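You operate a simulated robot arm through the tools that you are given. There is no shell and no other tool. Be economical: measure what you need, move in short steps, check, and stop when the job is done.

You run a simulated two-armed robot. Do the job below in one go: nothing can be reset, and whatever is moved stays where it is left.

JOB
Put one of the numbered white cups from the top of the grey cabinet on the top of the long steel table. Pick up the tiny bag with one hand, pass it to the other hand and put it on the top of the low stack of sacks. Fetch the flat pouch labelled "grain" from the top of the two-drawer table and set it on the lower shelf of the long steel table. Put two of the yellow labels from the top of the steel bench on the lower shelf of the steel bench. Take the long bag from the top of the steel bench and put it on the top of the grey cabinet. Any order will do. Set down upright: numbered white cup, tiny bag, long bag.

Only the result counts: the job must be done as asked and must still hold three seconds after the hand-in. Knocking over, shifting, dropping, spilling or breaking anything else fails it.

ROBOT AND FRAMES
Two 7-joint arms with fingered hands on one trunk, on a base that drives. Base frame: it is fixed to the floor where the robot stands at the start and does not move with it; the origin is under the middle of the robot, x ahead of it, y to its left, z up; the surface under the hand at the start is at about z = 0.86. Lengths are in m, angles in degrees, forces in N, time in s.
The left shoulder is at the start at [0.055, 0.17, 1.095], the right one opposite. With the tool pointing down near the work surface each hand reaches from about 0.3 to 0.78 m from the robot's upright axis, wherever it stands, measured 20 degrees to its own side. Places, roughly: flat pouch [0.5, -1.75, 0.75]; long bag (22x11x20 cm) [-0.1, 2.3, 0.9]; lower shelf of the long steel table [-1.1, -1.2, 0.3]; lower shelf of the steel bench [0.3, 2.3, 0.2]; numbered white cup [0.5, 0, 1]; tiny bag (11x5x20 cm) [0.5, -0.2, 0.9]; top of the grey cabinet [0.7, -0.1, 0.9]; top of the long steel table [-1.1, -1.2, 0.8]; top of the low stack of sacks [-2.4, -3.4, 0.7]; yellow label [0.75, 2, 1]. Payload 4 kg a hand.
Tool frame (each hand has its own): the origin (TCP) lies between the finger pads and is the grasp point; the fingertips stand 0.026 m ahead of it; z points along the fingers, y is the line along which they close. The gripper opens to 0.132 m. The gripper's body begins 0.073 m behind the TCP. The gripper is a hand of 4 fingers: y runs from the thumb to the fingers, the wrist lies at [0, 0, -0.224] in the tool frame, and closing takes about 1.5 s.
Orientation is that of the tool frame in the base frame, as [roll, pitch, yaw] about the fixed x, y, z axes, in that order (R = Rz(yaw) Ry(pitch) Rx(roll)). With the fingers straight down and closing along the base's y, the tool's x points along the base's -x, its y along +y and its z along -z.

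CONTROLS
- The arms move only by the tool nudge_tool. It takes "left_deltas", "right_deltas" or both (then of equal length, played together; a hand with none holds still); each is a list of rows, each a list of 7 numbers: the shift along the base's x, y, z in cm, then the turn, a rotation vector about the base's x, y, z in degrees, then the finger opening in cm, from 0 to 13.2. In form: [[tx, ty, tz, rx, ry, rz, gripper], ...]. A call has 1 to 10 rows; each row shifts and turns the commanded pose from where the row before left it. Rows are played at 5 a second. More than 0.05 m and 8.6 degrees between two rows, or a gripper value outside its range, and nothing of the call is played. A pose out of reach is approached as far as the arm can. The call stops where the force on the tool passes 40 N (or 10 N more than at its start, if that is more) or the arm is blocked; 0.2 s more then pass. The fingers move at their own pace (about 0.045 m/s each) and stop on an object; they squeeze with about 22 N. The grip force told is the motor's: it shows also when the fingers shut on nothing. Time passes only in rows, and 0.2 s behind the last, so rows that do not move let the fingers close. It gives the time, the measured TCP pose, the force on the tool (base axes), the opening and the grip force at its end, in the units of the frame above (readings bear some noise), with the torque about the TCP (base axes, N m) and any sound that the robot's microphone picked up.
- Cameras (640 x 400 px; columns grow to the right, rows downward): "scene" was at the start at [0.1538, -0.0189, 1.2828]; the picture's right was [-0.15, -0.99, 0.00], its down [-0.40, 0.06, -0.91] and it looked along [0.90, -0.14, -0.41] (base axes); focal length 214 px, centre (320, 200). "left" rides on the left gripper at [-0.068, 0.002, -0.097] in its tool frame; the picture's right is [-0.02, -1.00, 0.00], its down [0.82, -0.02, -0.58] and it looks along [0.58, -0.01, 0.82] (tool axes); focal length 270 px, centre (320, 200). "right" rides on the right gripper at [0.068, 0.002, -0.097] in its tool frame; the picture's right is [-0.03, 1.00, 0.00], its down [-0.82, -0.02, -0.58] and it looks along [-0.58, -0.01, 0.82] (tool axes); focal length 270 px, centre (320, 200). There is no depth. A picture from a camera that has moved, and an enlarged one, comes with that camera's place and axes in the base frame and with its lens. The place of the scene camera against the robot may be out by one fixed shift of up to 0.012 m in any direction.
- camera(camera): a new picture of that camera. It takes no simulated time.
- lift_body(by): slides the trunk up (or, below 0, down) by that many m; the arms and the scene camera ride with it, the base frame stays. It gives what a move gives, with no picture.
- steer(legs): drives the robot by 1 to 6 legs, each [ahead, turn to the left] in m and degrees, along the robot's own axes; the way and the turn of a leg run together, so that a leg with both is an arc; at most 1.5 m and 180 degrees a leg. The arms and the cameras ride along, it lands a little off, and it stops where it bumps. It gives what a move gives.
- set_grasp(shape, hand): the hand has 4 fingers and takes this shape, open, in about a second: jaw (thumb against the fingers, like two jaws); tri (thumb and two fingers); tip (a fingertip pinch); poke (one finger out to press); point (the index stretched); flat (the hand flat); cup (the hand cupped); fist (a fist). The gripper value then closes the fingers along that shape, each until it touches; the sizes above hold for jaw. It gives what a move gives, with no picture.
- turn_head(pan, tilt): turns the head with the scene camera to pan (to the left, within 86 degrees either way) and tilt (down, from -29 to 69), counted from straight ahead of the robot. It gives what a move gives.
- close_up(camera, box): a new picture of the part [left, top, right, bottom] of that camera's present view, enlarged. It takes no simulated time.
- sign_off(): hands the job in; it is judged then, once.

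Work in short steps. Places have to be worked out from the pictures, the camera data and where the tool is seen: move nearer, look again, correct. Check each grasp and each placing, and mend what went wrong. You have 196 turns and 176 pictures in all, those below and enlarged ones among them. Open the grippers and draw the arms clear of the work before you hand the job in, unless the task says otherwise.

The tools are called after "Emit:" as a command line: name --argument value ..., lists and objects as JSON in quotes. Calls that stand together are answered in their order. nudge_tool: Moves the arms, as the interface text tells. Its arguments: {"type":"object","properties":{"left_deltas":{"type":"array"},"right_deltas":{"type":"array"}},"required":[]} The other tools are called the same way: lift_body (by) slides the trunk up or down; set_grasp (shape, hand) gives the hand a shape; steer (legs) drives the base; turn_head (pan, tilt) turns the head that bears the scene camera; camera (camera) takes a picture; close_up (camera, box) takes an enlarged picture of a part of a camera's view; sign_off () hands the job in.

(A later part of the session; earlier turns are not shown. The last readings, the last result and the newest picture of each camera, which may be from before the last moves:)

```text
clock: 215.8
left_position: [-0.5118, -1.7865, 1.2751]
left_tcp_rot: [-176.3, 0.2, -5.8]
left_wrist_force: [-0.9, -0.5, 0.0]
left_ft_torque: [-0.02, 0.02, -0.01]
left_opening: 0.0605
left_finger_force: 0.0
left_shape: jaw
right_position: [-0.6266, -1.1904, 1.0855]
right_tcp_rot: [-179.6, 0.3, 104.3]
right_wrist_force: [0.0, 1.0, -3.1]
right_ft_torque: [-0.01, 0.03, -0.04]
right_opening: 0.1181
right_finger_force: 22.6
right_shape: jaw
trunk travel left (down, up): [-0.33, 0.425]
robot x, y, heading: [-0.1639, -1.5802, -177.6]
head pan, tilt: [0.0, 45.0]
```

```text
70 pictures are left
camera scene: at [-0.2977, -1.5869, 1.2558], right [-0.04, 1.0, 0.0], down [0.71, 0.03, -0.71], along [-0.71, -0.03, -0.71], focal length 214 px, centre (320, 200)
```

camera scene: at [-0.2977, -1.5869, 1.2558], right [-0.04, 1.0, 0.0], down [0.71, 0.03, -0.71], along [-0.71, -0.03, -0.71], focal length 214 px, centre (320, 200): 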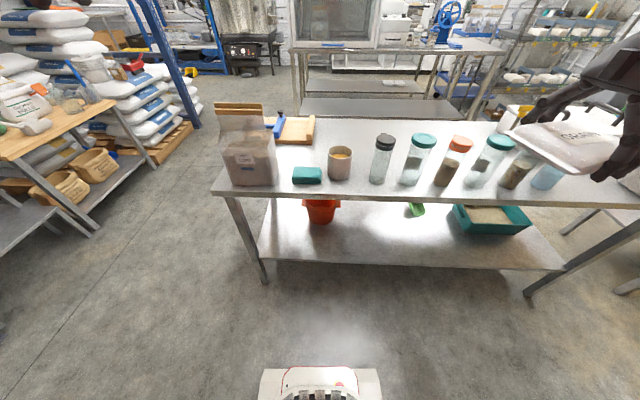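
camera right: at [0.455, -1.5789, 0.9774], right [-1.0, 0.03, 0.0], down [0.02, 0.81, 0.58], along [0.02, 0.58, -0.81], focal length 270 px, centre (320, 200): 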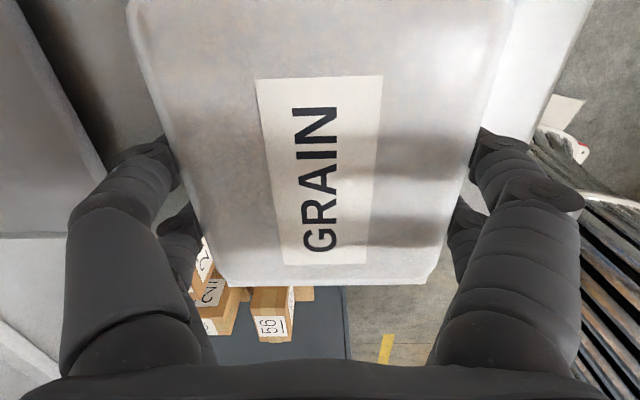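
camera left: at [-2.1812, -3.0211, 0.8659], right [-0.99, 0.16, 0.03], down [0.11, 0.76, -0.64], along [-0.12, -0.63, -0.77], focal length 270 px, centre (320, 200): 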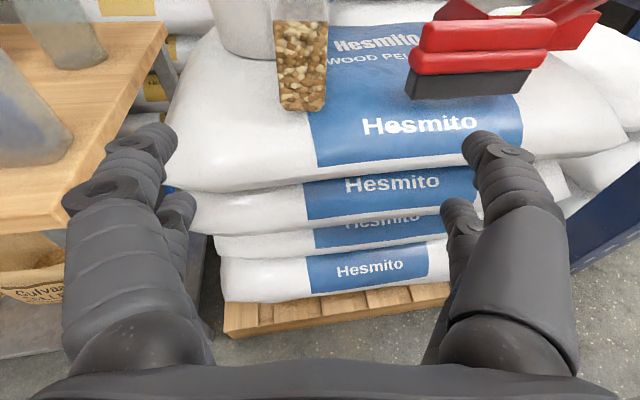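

Shift the left hand away from the LOW bag's line, align the pouch laterally, then lower the trunk.

Emit:
nudge_tool --left_deltas '[[0, 3, 0, 0, 0, 0, 6], [0, 3, 0, 0, 0, 0, 6], [0, 3, 0, 0, 0, 0, 6], [0, 3, 0, 0, 0, 0, 6], [0, 0, 0, 0, 0, 0, 6]]' --right_deltas '[[0, -3, 0, 0, 0, -5, 6], [0, -3, 0, 0, 0, -5, 6], [0, -3, 0, 0, 0, -4.4, 6], [0, -3, 0, 0, 0, 0, 6], [0, -1, 0, 0, 0, 0, 6]]'

Emit:
lift_body --by -0.28

Emit:
nudge_tool --right_deltas '[[0, 0, -4.5, 0, 0, 0, 6], [0, 0, -4.5, 0, 0, 0, 6], [0, 0, -4.5, 0, 0, 0, 6], [0, 0, -4.5, 0, 0, 0, 6], [0, 0, -4.5, 0, 0, 0, 6], [0, 0, -4.5, 0, 0, 0, 6], [0, 0, -4.5, 0, 0, 0, 6], [0, 0, -4.5, 0, 0, 0, 6], [0, 0, -4.5, 0, 0, 0, 6], [0, 0, 0, 0, 0, 0, 6]]'

Emit:
turn_head --pan -15 --tilt 40

Emit:
camera --camera "scene"

Emit:
camera --camera "right"

```text
clock: 217.0
left_position: [-0.5112, -1.67, 1.2744]
left_tcp_rot: [-176.4, 0.1, -5.8]
left_wrist_force: [0.2, -0.8, 0.3]
left_ft_torque: [0.03, 0.03, -0.01]
left_opening: 0.0606
left_finger_force: 0.1
left_shape: jaw
right_position: [-0.6271, -1.321, 1.0856]
right_tcp_rot: [-179.8, 0.3, 89.9]
right_wrist_force: [0.5, -0.3, -4.3]
right_ft_torque: [-0.04, 0.02, -0.02]
right_opening: 0.1179
right_finger_force: 21.9
right_shape: jaw
trunk travel left (down, up): [-0.33, 0.425]
robot x, y, heading: [-0.158, -1.5763, -177.4]
head pan, tilt: [0.0, 45.0]
```

```text
clock: 219.8
left_position: [-0.5101, -1.6659, 0.9936]
left_tcp_rot: [-176.3, 0.1, -5.9]
left_wrist_force: [0.2, 0.9, -0.9]
left_ft_torque: [0.0, 0.0, 0.02]
left_opening: 0.0605
left_finger_force: 0.0
left_shape: jaw
right_position: [-0.6261, -1.3215, 0.8053]
right_tcp_rot: [-179.6, 0.2, 89.9]
right_wrist_force: [-1.0, 0.6, -3.0]
right_ft_torque: [0.0, -0.03, 0.01]
right_opening: 0.1178
right_finger_force: 22.1
right_shape: jaw
trunk travel left (down, up): [-0.05, 0.705]
robot x, y, heading: [-0.1645, -1.5739, -177.5]
head pan, tilt: [0.0, 45.0]
```

```text
clock: 222.1
left_position: [-0.5103, -1.6652, 0.9936]
left_tcp_rot: [-176.5, 0.1, -5.9]
left_wrist_force: [0.3, 0.5, 0.0]
left_ft_torque: [-0.03, 0.01, 0.0]
left_opening: 0.0604
left_finger_force: 0.0
left_shape: jaw
right_position: [-0.627, -1.3212, 0.3997]
right_tcp_rot: [-179.6, 0.3, 89.9]
right_wrist_force: [-0.2, 0.1, -3.6]
right_ft_torque: [-0.04, 0.01, -0.02]
right_opening: 0.1178
right_finger_force: 22.0
right_shape: jaw
trunk travel left (down, up): [-0.05, 0.705]
robot x, y, heading: [-0.1656, -1.5761, -177.6]
head pan, tilt: [0.0, 45.0]
```

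```text
clock: 222.8
left_position: [-0.51, -1.6653, 0.993]
left_tcp_rot: [-176.4, 0.1, -5.8]
left_wrist_force: [-0.3, -1.2, 0.2]
left_ft_torque: [-0.02, -0.01, -0.02]
left_opening: 0.0604
left_finger_force: 0.1
left_shape: jaw
right_position: [-0.6268, -1.3203, 0.3987]
right_tcp_rot: [-179.7, 0.3, 89.9]
right_wrist_force: [-0.2, -0.3, -3.3]
right_ft_torque: [-0.06, -0.03, -0.01]
right_opening: 0.118
right_finger_force: 22.4
right_shape: jaw
trunk travel left (down, up): [-0.05, 0.705]
robot x, y, heading: [-0.1674, -1.5774, -177.4]
head pan, tilt: [-15.0, 40.0]
```

```text
69 pictures are left
camera scene: at [-0.4278, -1.5706, 0.967], right [0.22, 0.98, 0.0], down [0.63, -0.14, -0.76], along [-0.75, 0.17, -0.64], focal length 214 px, centre (320, 200)
```

scene: 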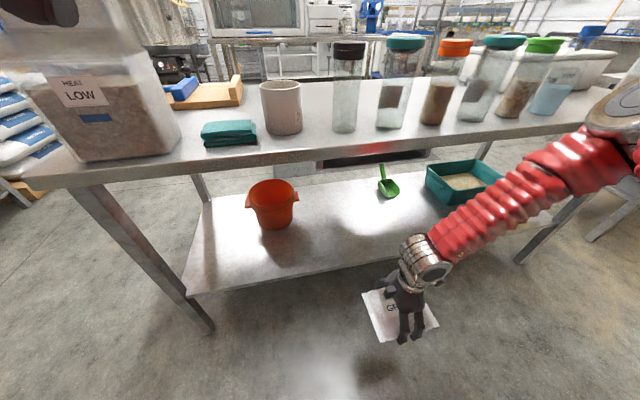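

```text
68 pictures are left
camera right: at [-0.6229, -1.2526, 0.4942], right [1.0, -0.03, -0.01], down [-0.02, -0.81, 0.58], along [-0.02, -0.58, -0.81], focal length 270 px, centre (320, 200)
```

right: 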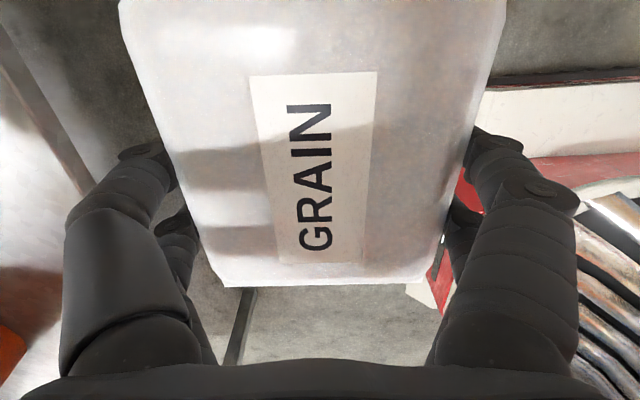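

Forearm stands too upright to drive under the table; it needs to be more stretched. I'll lower the trunk fully, drive only 7 cm, and extend the arm under the table top instead.

Emit:
nudge_tool --right_deltas '[[0, 0, 2.5, 0, 0, 0, 6]]'

Emit:
lift_body --by -0.045

Emit:
steer --legs '[[0.05, 0]]'

Emit:
nudge_tool --right_deltas '[[-2.5, 0, 0, 0, 0, 0, 6], [-2.5, 0, 0, 0, 0, 0, 6], [-2.5, 0, 0, 0, 0, 0, 6], [-2.5, 0, 0, 0, 0, 0, 6], [0, 0, 0, 0, 0, 0, 6]]'

Emit:
camera --camera "scene"

```text
clock: 223.2
left_position: [-0.5107, -1.6642, 0.9925]
left_tcp_rot: [-176.5, 0.1, -5.8]
left_wrist_force: [0.6, -0.5, 0.0]
left_ft_torque: [-0.03, 0.0, 0.0]
left_opening: 0.0605
left_finger_force: 0.1
left_shape: jaw
right_position: [-0.6274, -1.3194, 0.4256]
right_tcp_rot: [-179.8, 0.3, 89.8]
right_wrist_force: [0.5, 0.0, -3.7]
right_ft_torque: [-0.04, 0.02, -0.04]
right_opening: 0.1181
right_finger_force: 21.4
right_shape: jaw
trunk travel left (down, up): [-0.05, 0.705]
robot x, y, heading: [-0.1674, -1.5775, -177.4]
head pan, tilt: [-15.0, 40.0]
```

```text
clock: 224.1
left_position: [-0.5112, -1.6647, 0.9495]
left_tcp_rot: [-176.3, 0.2, -5.6]
left_wrist_force: [-11.8, -0.2, -2.2]
left_ft_torque: [-0.05, 0.08, 0.57]
left_opening: 0.0602
left_finger_force: 0.1
left_shape: jaw
right_position: [-0.6256, -1.321, 0.3807]
right_tcp_rot: [-179.5, 0.4, 90.0]
right_wrist_force: [1.0, 0.5, -4.0]
right_ft_torque: [0.0, 0.04, -0.02]
right_opening: 0.1176
right_finger_force: 21.9
right_shape: jaw
trunk travel left (down, up): [-0.005, 0.75]
robot x, y, heading: [-0.1619, -1.5757, -177.4]
head pan, tilt: [-15.0, 40.0]
```

```text
clock: 225.0
left_position: [-0.5637, -1.6676, 0.9487]
left_tcp_rot: [-176.4, 0.0, -5.7]
left_wrist_force: [-14.6, 1.7, -0.2]
left_ft_torque: [-0.06, 0.03, 0.71]
left_opening: 0.0602
left_finger_force: 0.1
left_shape: jaw
right_position: [-0.6778, -1.3236, 0.3801]
right_tcp_rot: [-179.8, 0.3, 90.0]
right_wrist_force: [0.4, 0.4, -3.4]
right_ft_torque: [-0.05, -0.02, -0.02]
right_opening: 0.118
right_finger_force: 21.8
right_shape: jaw
trunk travel left (down, up): [-0.005, 0.75]
robot x, y, heading: [-0.2141, -1.5809, -177.9]
head pan, tilt: [-15.0, 40.0]
```

```text
clock: 226.2
left_position: [-0.5633, -1.6674, 0.9482]
left_tcp_rot: [-176.4, 0.2, -5.8]
left_wrist_force: [-14.2, 0.3, -2.3]
left_ft_torque: [-0.07, 0.1, 0.69]
left_opening: 0.0598
left_finger_force: 0.1
left_shape: jaw
right_position: [-0.7796, -1.324, 0.3822]
right_tcp_rot: [-179.7, 0.4, 89.9]
right_wrist_force: [0.7, -0.1, -3.1]
right_ft_torque: [-0.04, 0.0, 0.01]
right_opening: 0.1178
right_finger_force: 22.4
right_shape: jaw
trunk travel left (down, up): [-0.005, 0.75]
robot x, y, heading: [-0.2164, -1.5803, -177.6]
head pan, tilt: [-15.0, 40.0]
```

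```text
67 pictures are left
camera scene: at [-0.5048, -1.5745, 0.9171], right [0.21, 0.98, 0.0], down [0.63, -0.13, -0.77], along [-0.75, 0.16, -0.64], focal length 214 px, centre (320, 200)
```

scene: 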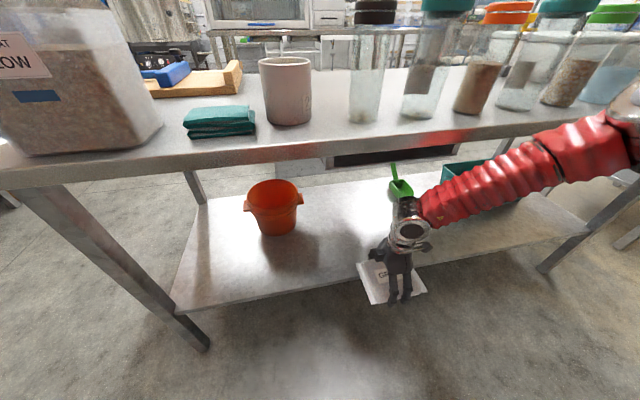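

The left hand is pressing against the head (14 N); I'll move it away. Also backing the base so the right arm can stretch flatter under the table top.

Emit:
nudge_tool --left_deltas '[[-1.5, -2, 0, 0, 0, 0, 6], [-1, -3, 1, 0, 0, 0, 6], [0, -3, 1, 0, 0, 0, 6], [0, -2, 0, 0, 0, 0, 6]]'

Emit:
steer --legs '[[-0.13, 0]]'

Emit:
nudge_tool --right_deltas '[[-3, 0, 0, 0, 0, 0, 6], [-3, 0, 0, 0, 0, 0, 6], [-3, 0, 0, 0, 0, 0, 6], [-3, 0, 0, 0, 0, 0, 6], [-2, 0, 0, 0, 0, 0, 6], [0, 0, 0, 0, 0, 0, 6]]'

Emit:
camera --camera "scene"

```text
clock: 227.2
left_position: [-0.5889, -1.7534, 0.9399]
left_tcp_rot: [-176.2, 0.1, -5.8]
left_wrist_force: [-0.8, 0.1, -0.1]
left_ft_torque: [-0.01, 0.0, 0.02]
left_opening: 0.0605
left_finger_force: 0.0
left_shape: jaw
left hand out of reach, approached as far as the arm can: row 3, 4
right_position: [-0.7795, -1.3224, 0.3809]
right_tcp_rot: [-179.6, 0.2, 90.0]
right_wrist_force: [-0.2, 0.5, -3.8]
right_ft_torque: [-0.06, 0.04, 0.02]
right_opening: 0.118
right_finger_force: 22.0
right_shape: jaw
trunk travel left (down, up): [-0.005, 0.75]
robot x, y, heading: [-0.2153, -1.5833, -177.9]
head pan, tilt: [-15.0, 40.0]
```

```text
clock: 228.5
left_position: [-0.4593, -1.7468, 0.9405]
left_tcp_rot: [-176.2, 0.2, -6.0]
left_wrist_force: [0.6, -0.9, 0.4]
left_ft_torque: [-0.01, 0.01, -0.02]
left_opening: 0.0606
left_finger_force: 0.1
left_shape: jaw
right_position: [-0.6495, -1.3144, 0.3815]
right_tcp_rot: [-179.6, 0.3, 89.5]
right_wrist_force: [-1.3, 0.3, -3.8]
right_ft_torque: [-0.05, 0.0, -0.01]
right_opening: 0.118
right_finger_force: 22.6
right_shape: jaw
trunk travel left (down, up): [-0.005, 0.75]
robot x, y, heading: [-0.086, -1.5767, -178.2]
head pan, tilt: [-15.0, 40.0]
```

```text
clock: 229.9
left_position: [-0.4599, -1.7467, 0.9408]
left_tcp_rot: [-176.2, 0.2, -6.0]
left_wrist_force: [0.3, 0.6, -0.1]
left_ft_torque: [-0.04, -0.01, -0.02]
left_opening: 0.0607
left_finger_force: 0.0
left_shape: jaw
right_position: [-0.7893, -1.3148, 0.3811]
right_tcp_rot: [-179.6, 0.3, 89.7]
right_wrist_force: [-0.1, 0.6, -3.0]
right_ft_torque: [0.0, 0.0, 0.01]
right_opening: 0.1181
right_finger_force: 22.0
right_shape: jaw
trunk travel left (down, up): [-0.005, 0.75]
robot x, y, heading: [-0.0854, -1.5731, -178.3]
head pan, tilt: [-15.0, 40.0]
```

```text
66 pictures are left
camera scene: at [-0.3757, -1.5672, 0.9171], right [0.22, 0.97, 0.0], down [0.63, -0.14, -0.76], along [-0.75, 0.17, -0.64], focal length 214 px, centre (320, 200)
```

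scene: 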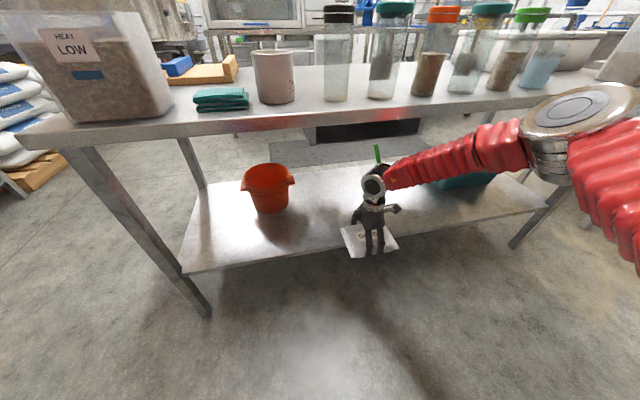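

The arm is now flatter. Lowering 2 cm and extending under the table top to x≈-0.905.

Emit:
nudge_tool --right_deltas '[[-1, 0, -1, 0, 0, 0, 6], [-2, 0, -1, 0, 0, 0, 6], [-2, 0, 0, 0, 0, 0, 6], [-2, 0, 0, 0, 0, 0, 6], [-2, 0, 0, 0, 0, 0, 6], [0, 0, 0, 0, 0, 0, 6]]'

Emit:
camera --camera "scene"

Emit:
camera --camera "right"

```text
clock: 231.3
left_position: [-0.4602, -1.7456, 0.9414]
left_tcp_rot: [-176.2, 0.2, -6.2]
left_wrist_force: [-0.2, 0.4, 0.1]
left_ft_torque: [0.01, 0.01, 0.0]
left_opening: 0.0602
left_finger_force: 0.1
left_shape: jaw
right_position: [-0.8541, -1.3015, 0.3707]
right_tcp_rot: [-179.5, 0.4, 89.7]
right_wrist_force: [0.0, -0.6, -3.0]
right_ft_torque: [-0.03, 0.0, 0.01]
right_opening: 0.1177
right_finger_force: 21.6
right_shape: jaw
right hand out of reach, approached as far as the arm can: row 4, 5
trunk travel left (down, up): [-0.005, 0.75]
robot x, y, heading: [-0.0864, -1.5739, -178.2]
head pan, tilt: [-15.0, 40.0]
```

```text
65 pictures are left
camera scene: at [-0.3757, -1.5673, 0.917], right [0.22, 0.97, 0.0], down [0.63, -0.14, -0.76], along [-0.75, 0.17, -0.64], focal length 214 px, centre (320, 200)
```

scene: 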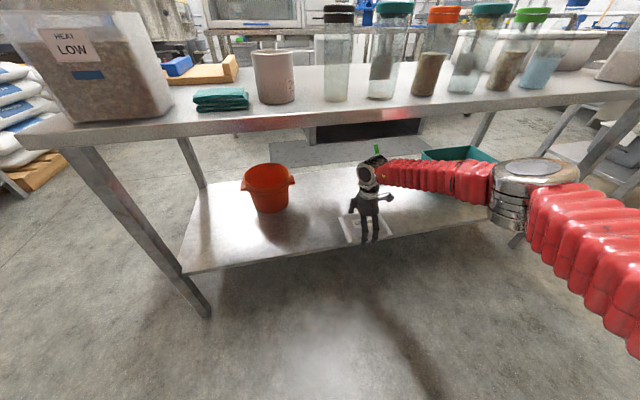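

```text
64 pictures are left
camera right: at [-0.8489, -1.2333, 0.4674], right [1.0, -0.03, -0.01], down [-0.02, -0.81, 0.58], along [-0.03, -0.58, -0.81], focal length 270 px, centre (320, 200)
```

right: 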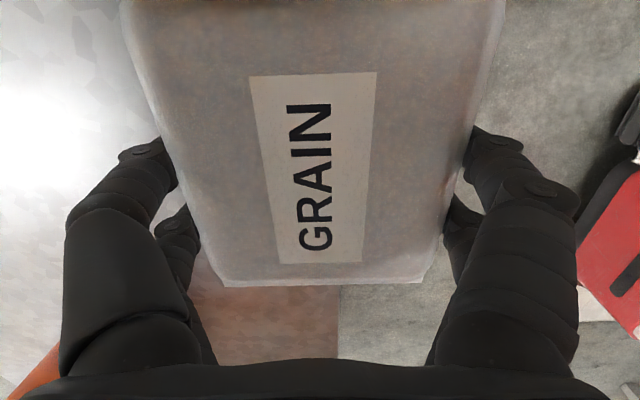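

Arm is stretched low at reach limit (x=-0.854); shelf edge at x≈-0.838. Driving the base 7 cm forward to bring the pouch fully over the shelf.

Emit:
steer --legs '[[0.07, 0]]'

Emit:
camera --camera "scene"

Emit:
camera --camera "right"

```text
clock: 232.3
left_position: [-0.5321, -1.75, 0.9401]
left_tcp_rot: [-176.3, 0.2, -6.1]
left_wrist_force: [-0.7, 0.6, 0.1]
left_ft_torque: [0.01, 0.02, 0.04]
left_opening: 0.0607
left_finger_force: 0.2
left_shape: jaw
right_position: [-0.9263, -1.3053, 0.3705]
right_tcp_rot: [-179.5, 0.5, 89.5]
right_wrist_force: [0.5, -0.1, -4.0]
right_ft_torque: [-0.02, 0.01, 0.0]
right_opening: 0.1178
right_finger_force: 21.9
right_shape: jaw
trunk travel left (down, up): [-0.005, 0.75]
robot x, y, heading: [-0.1603, -1.5767, -177.9]
head pan, tilt: [-15.0, 40.0]
```

```text
63 pictures are left
camera scene: at [-0.4479, -1.5701, 0.9167], right [0.22, 0.97, 0.0], down [0.63, -0.14, -0.76], along [-0.75, 0.17, -0.64], focal length 214 px, centre (320, 200)
```

scene: 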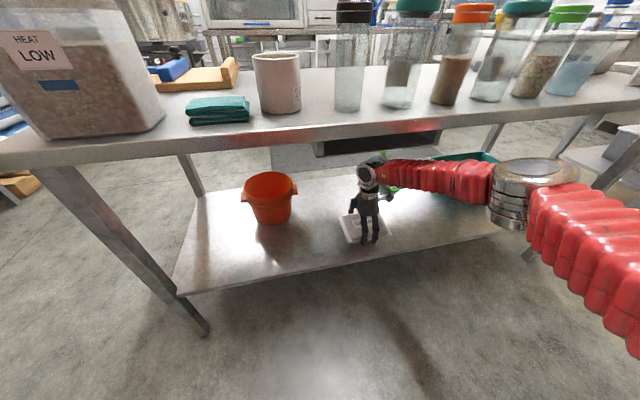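

```text
62 pictures are left
camera right: at [-0.921, -1.2368, 0.4665], right [1.0, -0.03, -0.01], down [-0.02, -0.81, 0.58], along [-0.02, -0.58, -0.81], focal length 270 px, centre (320, 200)
```

right: 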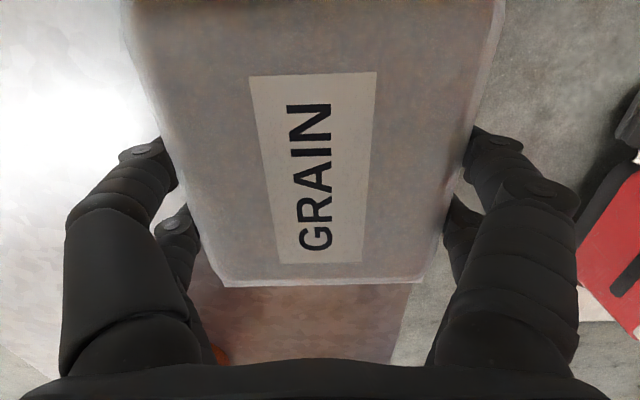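

The pouch is entirely over the shelf. Lowering in small steps to contact.

Emit:
nudge_tool --right_deltas '[[0, 0, -1, 0, 0, 0, 6], [0, 0, -1, 0, 0, 0, 6], [0, 0, -0.5, 0, 0, 0, 6], [0, 0, 0, 0, 0, 0, 6]]'

Emit:
nudge_tool --right_deltas '[[0, 0, -0.4, 0, 0, 0, 6], [0, 0, -0.4, 0, 0, 0, 6], [0, 0, 0, 0, 0, 0, 6]]'

Emit:
nudge_tool --right_deltas '[[0, 0, -0.4, 0, 0, 0, 6], [0, 0, -0.4, 0, 0, 0, 6], [0, 0, 0, 0, 0, 0, 6]]'

```text
clock: 233.3
left_position: [-0.5299, -1.7489, 0.9418]
left_tcp_rot: [-176.3, 0.3, -6.0]
left_wrist_force: [0.2, 0.1, 0.1]
left_ft_torque: [0.01, -0.01, -0.01]
left_opening: 0.0606
left_finger_force: 0.0
left_shape: jaw
right_position: [-0.9176, -1.3026, 0.3505]
right_tcp_rot: [-179.4, 0.5, 89.6]
right_wrist_force: [0.3, 0.3, -3.0]
right_ft_torque: [-0.04, 0.01, 0.0]
right_opening: 0.1178
right_finger_force: 21.9
right_shape: jaw
right hand out of reach, approached as far as the arm can: row 2
trunk travel left (down, up): [-0.005, 0.75]
robot x, y, heading: [-0.1581, -1.5799, -178.1]
head pan, tilt: [-15.0, 40.0]
```

```text
clock: 234.1
left_position: [-0.5307, -1.7505, 0.9417]
left_tcp_rot: [-176.2, 0.2, -6.0]
left_wrist_force: [-0.6, -0.6, -0.6]
left_ft_torque: [-0.02, -0.02, 0.02]
left_opening: 0.0606
left_finger_force: 0.1
left_shape: jaw
right_position: [-0.915, -1.3004, 0.3445]
right_tcp_rot: [-179.3, 0.4, 89.6]
right_wrist_force: [0.1, -0.2, -3.7]
right_ft_torque: [-0.03, 0.02, 0.01]
right_opening: 0.1176
right_finger_force: 22.2
right_shape: jaw
right hand out of reach, approached as far as the arm can: row 1
trunk travel left (down, up): [-0.005, 0.75]
robot x, y, heading: [-0.1568, -1.5739, -177.9]
head pan, tilt: [-15.0, 40.0]
```

```text
clock: 234.9
left_position: [-0.5305, -1.7498, 0.9413]
left_tcp_rot: [-176.2, 0.2, -6.0]
left_wrist_force: [-0.3, -0.5, 0.4]
left_ft_torque: [0.0, -0.01, -0.02]
left_opening: 0.0605
left_finger_force: 0.0
left_shape: jaw
right_position: [-0.9118, -1.3004, 0.3383]
right_tcp_rot: [-179.2, 0.4, 89.7]
right_wrist_force: [-0.4, 0.0, -2.9]
right_ft_torque: [-0.01, 0.04, 0.0]
right_opening: 0.1177
right_finger_force: 21.6
right_shape: jaw
right hand out of reach, approached as far as the arm can: row 1
trunk travel left (down, up): [-0.005, 0.75]
robot x, y, heading: [-0.159, -1.5776, -178.1]
head pan, tilt: [-15.0, 40.0]
```

No contact yet at TCP 0.338. Continuing.

Emit:
nudge_tool --right_deltas '[[0.1, 0, -0.4, 0, 0, 0, 6], [0.1, 0, -0.4, 0, 0, 0, 6], [0, 0, 0, 0, 0, 0, 6]]'

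Emit:
nudge_tool --right_deltas '[[0.1, 0, -0.4, 0, 0, 0, 6], [0.1, 0, -0.4, 0, 0, 0, 6], [0, 0, 0, 0, 0, 0, 6]]'

Emit:
close_up --camera "scene" --box '[310, 150, 438, 260]'

```text
clock: 235.7
left_position: [-0.5309, -1.7496, 0.9421]
left_tcp_rot: [-176.3, 0.1, -6.0]
left_wrist_force: [0.0, 0.3, 0.7]
left_ft_torque: [0.01, -0.03, 0.0]
left_opening: 0.0608
left_finger_force: 0.0
left_shape: jaw
right_position: [-0.9083, -1.3, 0.3316]
right_tcp_rot: [-179.4, 0.4, 89.8]
right_wrist_force: [-0.7, -0.2, -3.4]
right_ft_torque: [-0.01, 0.01, 0.0]
right_opening: 0.1178
right_finger_force: 22.2
right_shape: jaw
right hand out of reach, approached as far as the arm can: row 2
trunk travel left (down, up): [-0.005, 0.75]
robot x, y, heading: [-0.1577, -1.5756, -177.8]
head pan, tilt: [-15.0, 40.0]
```

```text
clock: 236.5
left_position: [-0.5299, -1.7501, 0.9421]
left_tcp_rot: [-176.2, 0.3, -6.0]
left_wrist_force: [-0.1, -0.4, 1.0]
left_ft_torque: [0.0, -0.03, 0.0]
left_opening: 0.0605
left_finger_force: 0.0
left_shape: jaw
right_position: [-0.9053, -1.2994, 0.3268]
right_tcp_rot: [-179.1, 0.3, 89.7]
right_wrist_force: [-5.2, -1.4, 11.2]
right_ft_torque: [0.25, -0.91, 0.09]
right_opening: 0.1175
right_finger_force: 21.9
right_shape: jaw
trunk travel left (down, up): [-0.005, 0.75]
robot x, y, heading: [-0.1567, -1.5781, -177.9]
head pan, tilt: [-15.0, 40.0]
```

```text
3.64 times, centred on (374, 205) of scene
camera zoom: at [-0.4463, -1.5705, 0.9177], right [0.22, 0.97, 0.0], down [0.63, -0.14, -0.77], along [-0.75, 0.17, -0.64], focal length 780 px, centre (124, 182)
```

zoom: 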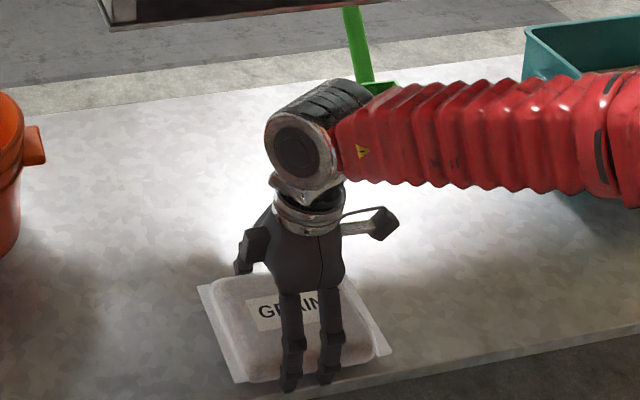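

Contact (11 N up). Releasing the pouch.

Emit:
nudge_tool --right_deltas '[[0, 0, 0, 0, 0, 0, 11.9], [0, 0, 0, 0, 0, 0, 12.4], [0, 0, 0, 0, 0, 0, 13.2], [0, 0, 0, 0, 0, 0, 13.2], [0, 0, 0.6, 0, 0, 0, 13.2], [0, 0, 0.8, 0, 0, 0, 13.2], [0, 0, 1, 0, 0, 0, 13.2], [0, 0, 1.5, 0, 0, 0, 13.2]]'

Emit:
close_up --camera "scene" --box '[310, 150, 438, 260]'

Emit:
camera --camera "right"

```text
clock: 238.3
left_position: [-0.5311, -1.7494, 0.9417]
left_tcp_rot: [-176.2, 0.2, -6.0]
left_wrist_force: [0.8, 0.1, -0.5]
left_ft_torque: [-0.01, -0.02, -0.05]
left_opening: 0.0605
left_finger_force: 0.1
left_shape: jaw
right_position: [-0.9077, -1.2995, 0.3625]
right_tcp_rot: [-179.4, 0.4, 89.6]
right_wrist_force: [0.2, -0.3, 0.1]
right_ft_torque: [0.02, 0.03, -0.03]
right_opening: 0.1319
right_finger_force: 0.0
right_shape: jaw
trunk travel left (down, up): [-0.005, 0.75]
robot x, y, heading: [-0.1579, -1.5764, -178.0]
head pan, tilt: [-15.0, 40.0]
```

```text
3.64 times, centred on (374, 205) of scene
camera zoom: at [-0.447, -1.5701, 0.9172], right [0.22, 0.97, 0.0], down [0.63, -0.14, -0.77], along [-0.75, 0.17, -0.64], focal length 780 px, centre (124, 182)
```

zoom: 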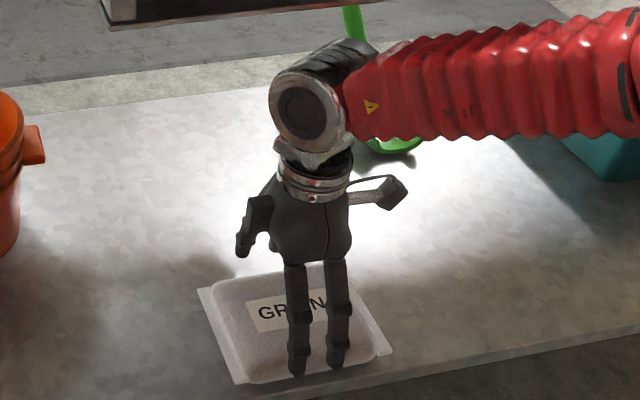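

```text
59 pictures are left
camera right: at [-0.9036, -1.2306, 0.4575], right [1.0, -0.03, -0.01], down [-0.02, -0.81, 0.58], along [-0.03, -0.58, -0.81], focal length 270 px, centre (320, 200)
```

right: 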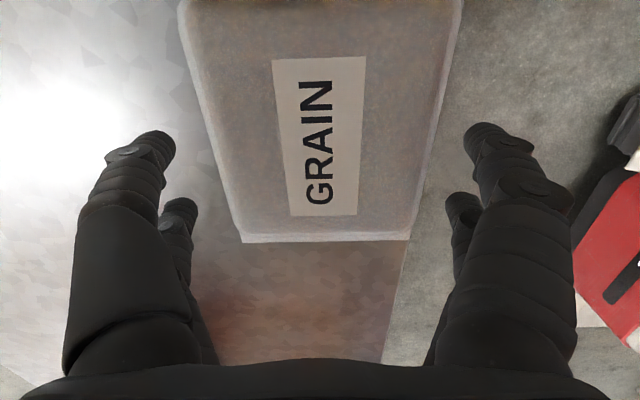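

Pouch rests on the shelf. Raising the hand 2 cm more and backing the base out from under the table.

Emit:
nudge_tool --right_deltas '[[0, 0, 1, 0, 0, 0, 13.2], [0, 0, 1.2, 0, 0, 0, 13.2]]'

Emit:
steer --legs '[[-0.2, 0]]'

Emit:
camera --camera "scene"

```text
clock: 238.9
left_position: [-0.5316, -1.749, 0.9414]
left_tcp_rot: [-176.1, 0.3, -6.1]
left_wrist_force: [0.0, -0.1, -0.1]
left_ft_torque: [0.0, -0.02, -0.01]
left_opening: 0.0605
left_finger_force: 0.0
left_shape: jaw
right_position: [-0.9085, -1.2996, 0.3852]
right_tcp_rot: [-179.5, 0.4, 89.7]
right_wrist_force: [-0.5, 0.2, -0.2]
right_ft_torque: [0.03, 0.02, -0.02]
right_opening: 0.1322
right_finger_force: 0.0
right_shape: jaw
trunk travel left (down, up): [-0.005, 0.75]
robot x, y, heading: [-0.1621, -1.5769, -177.8]
head pan, tilt: [-15.0, 40.0]
```

```text
clock: 240.6
left_position: [-0.3282, -1.7421, 0.9412]
left_tcp_rot: [-176.2, 0.1, -6.0]
left_wrist_force: [0.0, 0.0, 0.1]
left_ft_torque: [0.01, 0.0, 0.04]
left_opening: 0.0605
left_finger_force: 0.1
left_shape: jaw
right_position: [-0.7038, -1.2906, 0.3853]
right_tcp_rot: [-179.4, 0.3, 89.6]
right_wrist_force: [0.1, 0.3, -0.5]
right_ft_torque: [0.02, 0.03, -0.02]
right_opening: 0.132
right_finger_force: 0.1
right_shape: jaw
trunk travel left (down, up): [-0.005, 0.75]
robot x, y, heading: [0.0468, -1.5697, -178.1]
head pan, tilt: [-15.0, 40.0]
```

```text
58 pictures are left
camera scene: at [-0.2434, -1.5624, 0.9173], right [0.22, 0.97, 0.0], down [0.63, -0.14, -0.77], along [-0.75, 0.17, -0.64], focal length 214 px, centre (320, 200)
```

scene: 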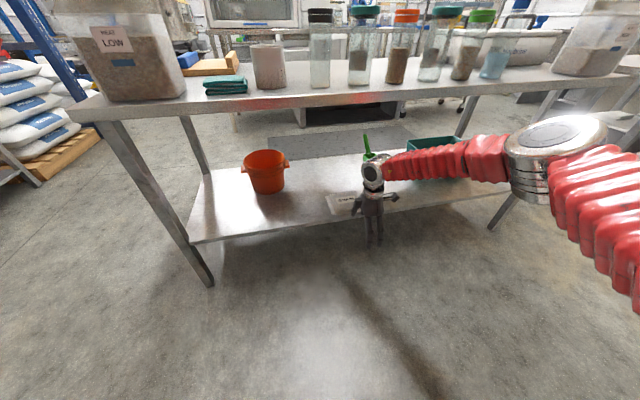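

Pouch placed on the shelf. Retracting the right hand, then raising the trunk and hand back to carry height.

Emit:
nudge_tool --right_deltas '[[3, 0, 0, 0, 0, 0, 13.2], [3, 0, 0, 0, 0, 0, 13.2], [3, 0, 1, 0, 0, 0, 13.2], [3, 0, 2, 0, 0, 0, 13.2], [2, 0, 4, 0, 0, 0, 13.2], [1, 0, 4.5, 0, 0, 0, 13.2], [0, 0, 4.5, 0, 0, 0, 13.2], [0, 0, 4.5, 0, 0, 0, 13.2], [0, 0, 4.5, 0, 0, 0, 13.2], [0, 0, 4.5, 0, 0, 0, 13.2]]'

Emit:
lift_body --by 0.325

Emit:
nudge_tool --right_deltas '[[0, 0, 4, 0, 0, 0, 13.2], [0, 0, 4, 0, 0, 0, 13.2], [0, 0, 3, 0, 0, 0, 13.2]]'

Emit:
camera --camera "scene"

```text
clock: 242.8
left_position: [-0.3261, -1.7417, 0.9426]
left_tcp_rot: [-176.3, 0.2, -6.1]
left_wrist_force: [0.4, 0.2, 0.2]
left_ft_torque: [-0.02, -0.01, -0.01]
left_opening: 0.0606
left_finger_force: 0.0
left_shape: jaw
right_position: [-0.5547, -1.2906, 0.6816]
right_tcp_rot: [-179.5, 0.5, 89.6]
right_wrist_force: [0.9, 0.5, 0.3]
right_ft_torque: [0.04, 0.03, -0.04]
right_opening: 0.1317
right_finger_force: 0.1
right_shape: jaw
trunk travel left (down, up): [-0.005, 0.75]
robot x, y, heading: [0.0463, -1.5672, -177.9]
head pan, tilt: [-15.0, 40.0]
```

```text
clock: 246.0
left_position: [-0.3275, -1.7418, 1.2683]
left_tcp_rot: [-176.2, 0.2, -6.1]
left_wrist_force: [-0.1, -0.4, -0.3]
left_ft_torque: [-0.01, 0.0, -0.02]
left_opening: 0.0604
left_finger_force: 0.0
left_shape: jaw
right_position: [-0.5532, -1.2915, 1.0055]
right_tcp_rot: [-179.4, 0.3, 89.6]
right_wrist_force: [-0.3, -0.4, -0.4]
right_ft_torque: [0.0, 0.01, -0.01]
right_opening: 0.1321
right_finger_force: 0.2
right_shape: jaw
trunk travel left (down, up): [-0.33, 0.425]
robot x, y, heading: [0.0481, -1.5697, -178.1]
head pan, tilt: [-15.0, 40.0]
```

```text
clock: 246.8
left_position: [-0.3274, -1.7425, 1.2681]
left_tcp_rot: [-176.2, 0.2, -6.1]
left_wrist_force: [0.3, 0.2, 0.4]
left_ft_torque: [0.0, 0.01, 0.02]
left_opening: 0.0606
left_finger_force: 0.0
left_shape: jaw
right_position: [-0.5518, -1.2929, 1.1154]
right_tcp_rot: [-179.4, 0.4, 89.6]
right_wrist_force: [-0.1, -0.3, -0.1]
right_ft_torque: [0.0, 0.03, -0.01]
right_opening: 0.1321
right_finger_force: 0.0
right_shape: jaw
trunk travel left (down, up): [-0.33, 0.425]
robot x, y, heading: [0.0434, -1.569, -178.2]
head pan, tilt: [-15.0, 40.0]
```

```text
57 pictures are left
camera scene: at [-0.0902, -1.557, 1.2631], right [0.22, 0.97, 0.0], down [0.63, -0.14, -0.77], along [-0.75, 0.17, -0.64], focal length 214 px, centre (320, 200)
```

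scene: 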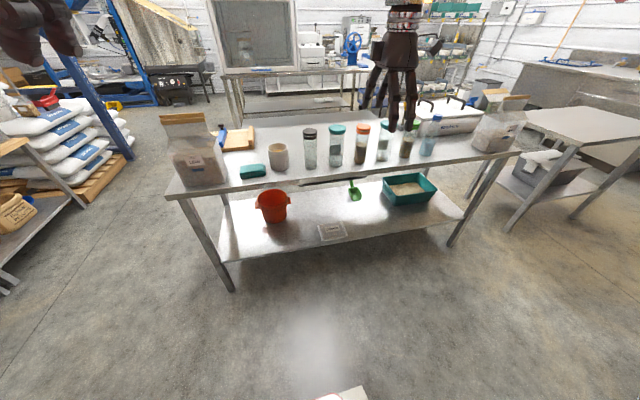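

Pouch is in place. I'll tuck the right hand in, move off the two-drawer table, and turn toward +y to go to the steel bench.

Emit:
nudge_tool --right_deltas '[[3.5, 0, 1, 0, 0, -8, 8], [3.5, 0, 1, 0, 0, -8, 8], [3.5, 0, 0, 0, 0, -8, 8], [3.5, 0, 0, 0, 0, -8, 8], [0, 0, 0, 0, 0, -8, 8]]'

Emit:
steer --legs '[[0.22, 0]]'

Emit:
steer --legs '[[0, -45]]'

Emit:
steer --legs '[[0, -44]]'

Emit:
turn_head --pan -5 --tilt 15

Emit:
camera --camera "scene"

```text
clock: 248.0
left_position: [-0.3278, -1.7415, 1.2671]
left_tcp_rot: [-176.2, 0.3, -6.0]
left_wrist_force: [0.8, -0.2, -0.2]
left_ft_torque: [0.02, -0.02, -0.01]
left_opening: 0.0606
left_finger_force: 0.0
left_shape: jaw
right_position: [-0.4151, -1.2923, 1.1349]
right_tcp_rot: [-179.4, 0.3, 49.4]
right_wrist_force: [0.2, -0.1, -0.3]
right_ft_torque: [0.0, -0.02, 0.0]
right_opening: 0.0803
right_finger_force: 0.0
right_shape: jaw
trunk travel left (down, up): [-0.33, 0.425]
robot x, y, heading: [0.0444, -1.5694, -177.7]
head pan, tilt: [-15.0, 40.0]
```

```text
clock: 249.7
left_position: [-0.547, -1.7511, 1.2672]
left_tcp_rot: [-176.2, 0.1, -6.0]
left_wrist_force: [-0.1, -0.3, 0.4]
left_ft_torque: [0.03, -0.02, 0.03]
left_opening: 0.0606
left_finger_force: 0.1
left_shape: jaw
right_position: [-0.6343, -1.2993, 1.1344]
right_tcp_rot: [-179.4, 0.3, 49.8]
right_wrist_force: [-1.5, 0.5, 0.3]
right_ft_torque: [0.05, -0.02, -0.01]
right_opening: 0.0804
right_finger_force: 0.1
right_shape: jaw
trunk travel left (down, up): [-0.33, 0.425]
robot x, y, heading: [-0.1714, -1.5758, -177.7]
head pan, tilt: [-15.0, 40.0]
```

```text
clock: 252.4
left_position: [-0.5551, -1.4282, 1.2674]
left_tcp_rot: [-176.2, 0.3, -51.9]
left_wrist_force: [-0.8, 0.3, -0.3]
left_ft_torque: [0.01, 0.01, -0.01]
left_opening: 0.0606
left_finger_force: 0.0
left_shape: jaw
right_position: [-0.2935, -1.054, 1.1367]
right_tcp_rot: [-179.3, 0.4, 3.7]
right_wrist_force: [-0.1, 0.0, 0.1]
right_ft_torque: [0.0, -0.01, -0.05]
right_opening: 0.0804
right_finger_force: 0.0
right_shape: jaw
trunk travel left (down, up): [-0.33, 0.425]
robot x, y, heading: [-0.1978, -1.6093, 136.1]
head pan, tilt: [-15.0, 40.0]
```

```text
clock: 255.1
left_position: [-0.3328, -1.2296, 1.2679]
left_tcp_rot: [-176.3, 0.1, -95.9]
left_wrist_force: [-0.6, 0.6, -0.2]
left_ft_torque: [0.01, -0.03, -0.03]
left_opening: 0.0601
left_finger_force: 0.0
left_shape: jaw
right_position: [0.1161, -1.1426, 1.1356]
right_tcp_rot: [-179.3, 0.3, -40.2]
right_wrist_force: [0.0, 0.7, 0.3]
right_ft_torque: [-0.05, 0.0, -0.03]
right_opening: 0.0801
right_finger_force: 0.1
right_shape: jaw
trunk travel left (down, up): [-0.33, 0.425]
robot x, y, heading: [-0.2413, -1.6086, 92.5]
head pan, tilt: [-15.0, 40.0]
```

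```text
clock: 255.9
left_position: [-0.333, -1.2322, 1.2689]
left_tcp_rot: [-176.2, 0.1, -95.9]
left_wrist_force: [0.5, -0.5, 0.0]
left_ft_torque: [0.0, 0.01, -0.03]
left_opening: 0.0605
left_finger_force: 0.0
left_shape: jaw
right_position: [0.1172, -1.1426, 1.1355]
right_tcp_rot: [-179.4, 0.3, -40.2]
right_wrist_force: [0.7, 0.4, -0.6]
right_ft_torque: [-0.02, 0.01, 0.0]
right_opening: 0.0801
right_finger_force: 0.0
right_shape: jaw
trunk travel left (down, up): [-0.33, 0.425]
robot x, y, heading: [-0.2474, -1.6074, 92.9]
head pan, tilt: [-5.0, 15.0]
```

```text
56 pictures are left
camera scene: at [-0.2397, -1.462, 1.3025], right [1.0, -0.04, 0.0], down [-0.01, -0.26, -0.97], along [0.04, 0.96, -0.26], focal length 214 px, centre (320, 200)
```

scene: 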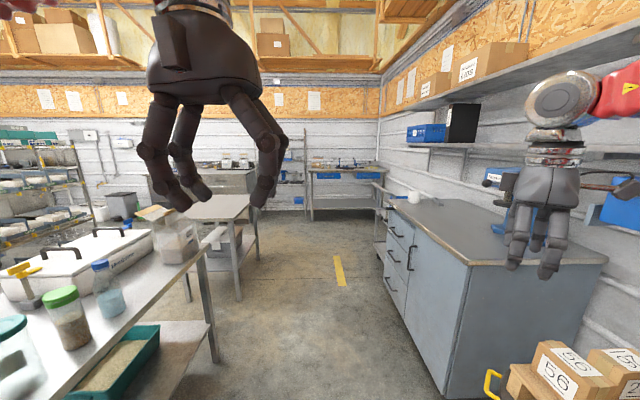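

The bench is straight ahead at the far wall (front y≈2.0). Driving up the aisle 2.7 m.

Emit:
steer --legs '[[1.4, -4], [1.3, 0]]'

Emit:
turn_head --pan -25 --tilt 25

Emit:
camera --camera "scene"

```text
clock: 269.5
left_position: [-0.3237, 1.5289, 1.2689]
left_tcp_rot: [-176.2, 0.3, -99.9]
left_wrist_force: [-0.4, 0.1, 0.5]
left_ft_torque: [-0.04, -0.04, 0.0]
left_opening: 0.06
left_finger_force: 0.0
left_shape: jaw
right_position: [0.1294, 1.5867, 1.1358]
right_tcp_rot: [-179.4, 0.3, -44.1]
right_wrist_force: [0.0, 0.5, 0.3]
right_ft_torque: [-0.01, 0.04, -0.02]
right_opening: 0.0804
right_finger_force: 0.0
right_shape: jaw
trunk travel left (down, up): [-0.33, 0.425]
robot x, y, heading: [-0.2635, 1.1474, 88.8]
head pan, tilt: [-5.0, 15.0]
```

```text
clock: 270.4
left_position: [-0.3255, 1.5284, 1.2679]
left_tcp_rot: [-176.3, 0.1, -99.8]
left_wrist_force: [0.4, -0.3, -0.4]
left_ft_torque: [-0.01, 0.01, 0.01]
left_opening: 0.0603
left_finger_force: 0.1
left_shape: jaw
right_position: [0.1296, 1.5874, 1.1365]
right_tcp_rot: [-179.4, 0.3, -44.0]
right_wrist_force: [-0.7, -0.9, -0.9]
right_ft_torque: [0.0, 0.0, 0.02]
right_opening: 0.0799
right_finger_force: 0.0
right_shape: jaw
trunk travel left (down, up): [-0.33, 0.425]
robot x, y, heading: [-0.2653, 1.1465, 89.0]
head pan, tilt: [-25.0, 25.0]
```

```text
55 pictures are left
camera scene: at [-0.2165, 1.2836, 1.2864], right [0.9, -0.44, 0.0], down [-0.19, -0.38, -0.91], along [0.4, 0.81, -0.42], focal length 214 px, centre (320, 200)
```

scene: 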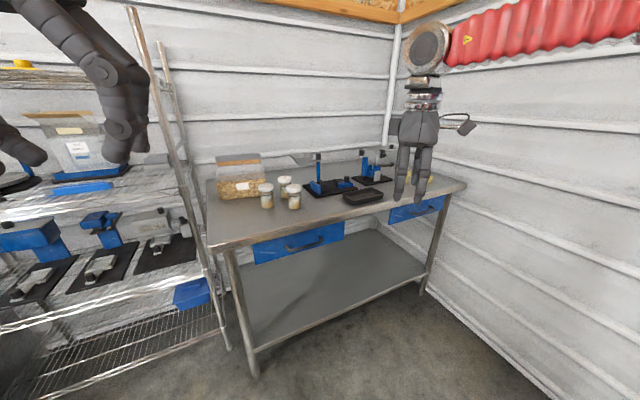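

Bench layout: long bag at about [-0.14,2.36], jars in front of it, yellow labels near [0.87,2.1]. I'll tuck the right hand in, then drive over in front of the labels.

Emit:
nudge_tool --right_deltas '[[-3, -2.5, 0, 0, 0, 0, 8], [-3, -2.5, 0, 0, 0, 0, 8], [-3, -2.5, 0, 0, 0, 0, 8], [-1, -2, 0, 0, 0, 0, 8]]'

Emit:
steer --legs '[[0, -35]]'

Emit:
steer --legs '[[0, -33]]'

Emit:
steer --legs '[[0.87, 0]]'

Emit:
steer --legs '[[0, 35]]'

Emit:
steer --legs '[[0, 35]]'

Emit:
turn_head --pan -15 --tilt 40

Emit:
camera --camera "scene"

```text
clock: 271.4
left_position: [-0.3248, 1.5282, 1.268]
left_tcp_rot: [-176.2, 0.1, -99.8]
left_wrist_force: [-0.1, 0.3, -0.2]
left_ft_torque: [0.02, 0.02, 0.04]
left_opening: 0.0602
left_finger_force: 0.1
left_shape: jaw
right_position: [0.0312, 1.4941, 1.1368]
right_tcp_rot: [-179.4, 0.3, -44.1]
right_wrist_force: [-0.6, 0.1, -0.2]
right_ft_torque: [0.0, -0.01, -0.02]
right_opening: 0.0802
right_finger_force: 0.1
right_shape: jaw
trunk travel left (down, up): [-0.33, 0.425]
robot x, y, heading: [-0.262, 1.1513, 88.8]
head pan, tilt: [-25.0, 25.0]
```

```text
clock: 273.6
left_position: [-0.091, 1.493, 1.2697]
left_tcp_rot: [-176.2, 0.1, -135.3]
left_wrist_force: [-0.1, 0.9, -0.1]
left_ft_torque: [-0.03, -0.03, -0.03]
left_opening: 0.0602
left_finger_force: 0.1
left_shape: jaw
right_position: [0.1774, 1.2597, 1.138]
right_tcp_rot: [-179.4, 0.3, -79.6]
right_wrist_force: [0.2, 0.3, 0.4]
right_ft_torque: [0.02, 0.03, 0.02]
right_opening: 0.08
right_finger_force: 0.0
right_shape: jaw
trunk travel left (down, up): [-0.33, 0.425]
robot x, y, heading: [-0.2817, 1.1658, 53.5]
head pan, tilt: [-25.0, 25.0]
```

```text
clock: 275.8
left_position: [0.0565, 1.3389, 1.2691]
left_tcp_rot: [-176.2, 0.2, -167.6]
left_wrist_force: [-0.1, 0.1, 0.4]
left_ft_torque: [0.01, -0.01, 0.01]
left_opening: 0.0602
left_finger_force: 0.1
left_shape: jaw
right_position: [0.1587, 0.9966, 1.1383]
right_tcp_rot: [-179.4, 0.5, -112.0]
right_wrist_force: [0.4, 0.9, 0.3]
right_ft_torque: [0.01, -0.01, -0.03]
right_opening: 0.0798
right_finger_force: 0.0
right_shape: jaw
trunk travel left (down, up): [-0.33, 0.425]
robot x, y, heading: [-0.2966, 1.1957, 21.4]
head pan, tilt: [-25.0, 25.0]
```

```text
clock: 280.4
left_position: [0.8564, 1.6509, 1.2727]
left_tcp_rot: [-176.2, 0.4, -167.9]
left_wrist_force: [-0.3, -0.3, -0.6]
left_ft_torque: [-0.01, -0.01, 0.03]
left_opening: 0.0603
left_finger_force: 0.1
left_shape: jaw
right_position: [0.9495, 1.307, 1.1387]
right_tcp_rot: [179.7, -0.6, -112.2]
right_wrist_force: [-26.2, -2.1, -0.1]
right_ft_torque: [0.09, -0.82, -0.22]
right_opening: 0.0743
right_finger_force: 0.0
right_shape: jaw
trunk travel left (down, up): [-0.33, 0.425]
robot x, y, heading: [0.5055, 1.505, 20.9]
head pan, tilt: [-25.0, 25.0]
stopped in leg 1: the force on the tool passed its limit at 46 N (the readings are from after the stop); the commanded pose is now the measured one
```

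```text
clock: 281.2
left_position: [0.8511, 1.6574, 1.2734]
left_tcp_rot: [-176.2, 0.3, -167.0]
left_wrist_force: [-0.8, -0.4, -0.5]
left_ft_torque: [0.01, 0.0, 0.03]
left_opening: 0.0601
left_finger_force: 0.0
left_shape: jaw
right_position: [0.9504, 1.3157, 1.139]
right_tcp_rot: [179.2, -1.2, -111.0]
right_wrist_force: [-24.9, 2.4, -2.5]
right_ft_torque: [-0.02, -0.68, 0.06]
right_opening: 0.0739
right_finger_force: 0.1
right_shape: jaw
trunk travel left (down, up): [-0.33, 0.425]
robot x, y, heading: [0.5063, 1.5088, 21.8]
head pan, tilt: [-25.0, 25.0]
stopped in leg 1: the force on the tool passed its limit at 43 N (the readings are from after the stop); the commanded pose is now the measured one
```

```text
clock: 282.0
left_position: [0.8487, 1.6661, 1.2732]
left_tcp_rot: [-176.3, 0.4, -165.7]
left_wrist_force: [-0.6, 0.1, 0.2]
left_ft_torque: [0.01, 0.0, -0.01]
left_opening: 0.0599
left_finger_force: 0.1
left_shape: jaw
right_position: [0.9507, 1.3255, 1.1388]
right_tcp_rot: [178.7, -1.6, -109.6]
right_wrist_force: [-26.5, 1.6, -0.7]
right_ft_torque: [-0.06, -0.67, 0.1]
right_opening: 0.0736
right_finger_force: 0.0
right_shape: jaw
trunk travel left (down, up): [-0.33, 0.425]
robot x, y, heading: [0.5106, 1.5094, 23.2]
head pan, tilt: [-25.0, 25.0]
stopped in leg 1: the force on the tool passed its limit at 44 N (the readings are from after the stop); the commanded pose is now the measured one
```

```text
clock: 282.8
left_position: [0.8481, 1.6652, 1.2761]
left_tcp_rot: [-176.3, 0.5, -165.7]
left_wrist_force: [0.5, 0.4, 1.2]
left_ft_torque: [-0.01, 0.05, 0.01]
left_opening: 0.0599
left_finger_force: 0.0
left_shape: jaw
right_position: [0.9515, 1.3255, 1.1383]
right_tcp_rot: [178.9, -1.5, -109.8]
right_wrist_force: [-31.1, -0.8, -2.0]
right_ft_torque: [0.0, -0.82, 0.06]
right_opening: 0.0724
right_finger_force: 0.2
right_shape: jaw
trunk travel left (down, up): [-0.33, 0.425]
robot x, y, heading: [0.5073, 1.5096, 23.2]
head pan, tilt: [-15.0, 40.0]
```

```text
54 pictures are left
camera scene: at [0.6441, 1.5383, 1.2637], right [0.14, -0.99, 0.0], down [-0.63, -0.09, -0.77], along [0.76, 0.11, -0.64], focal length 214 px, centre (320, 200)
```

scene: 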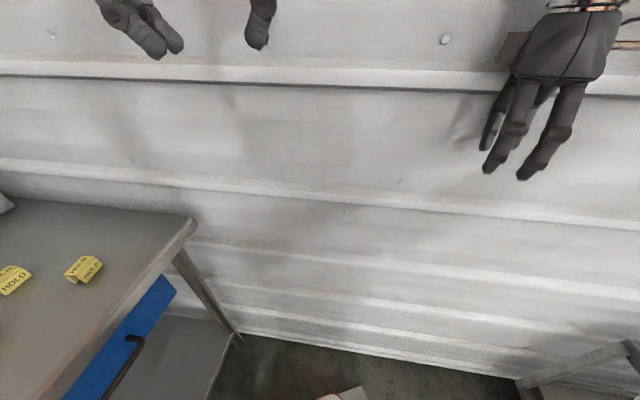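

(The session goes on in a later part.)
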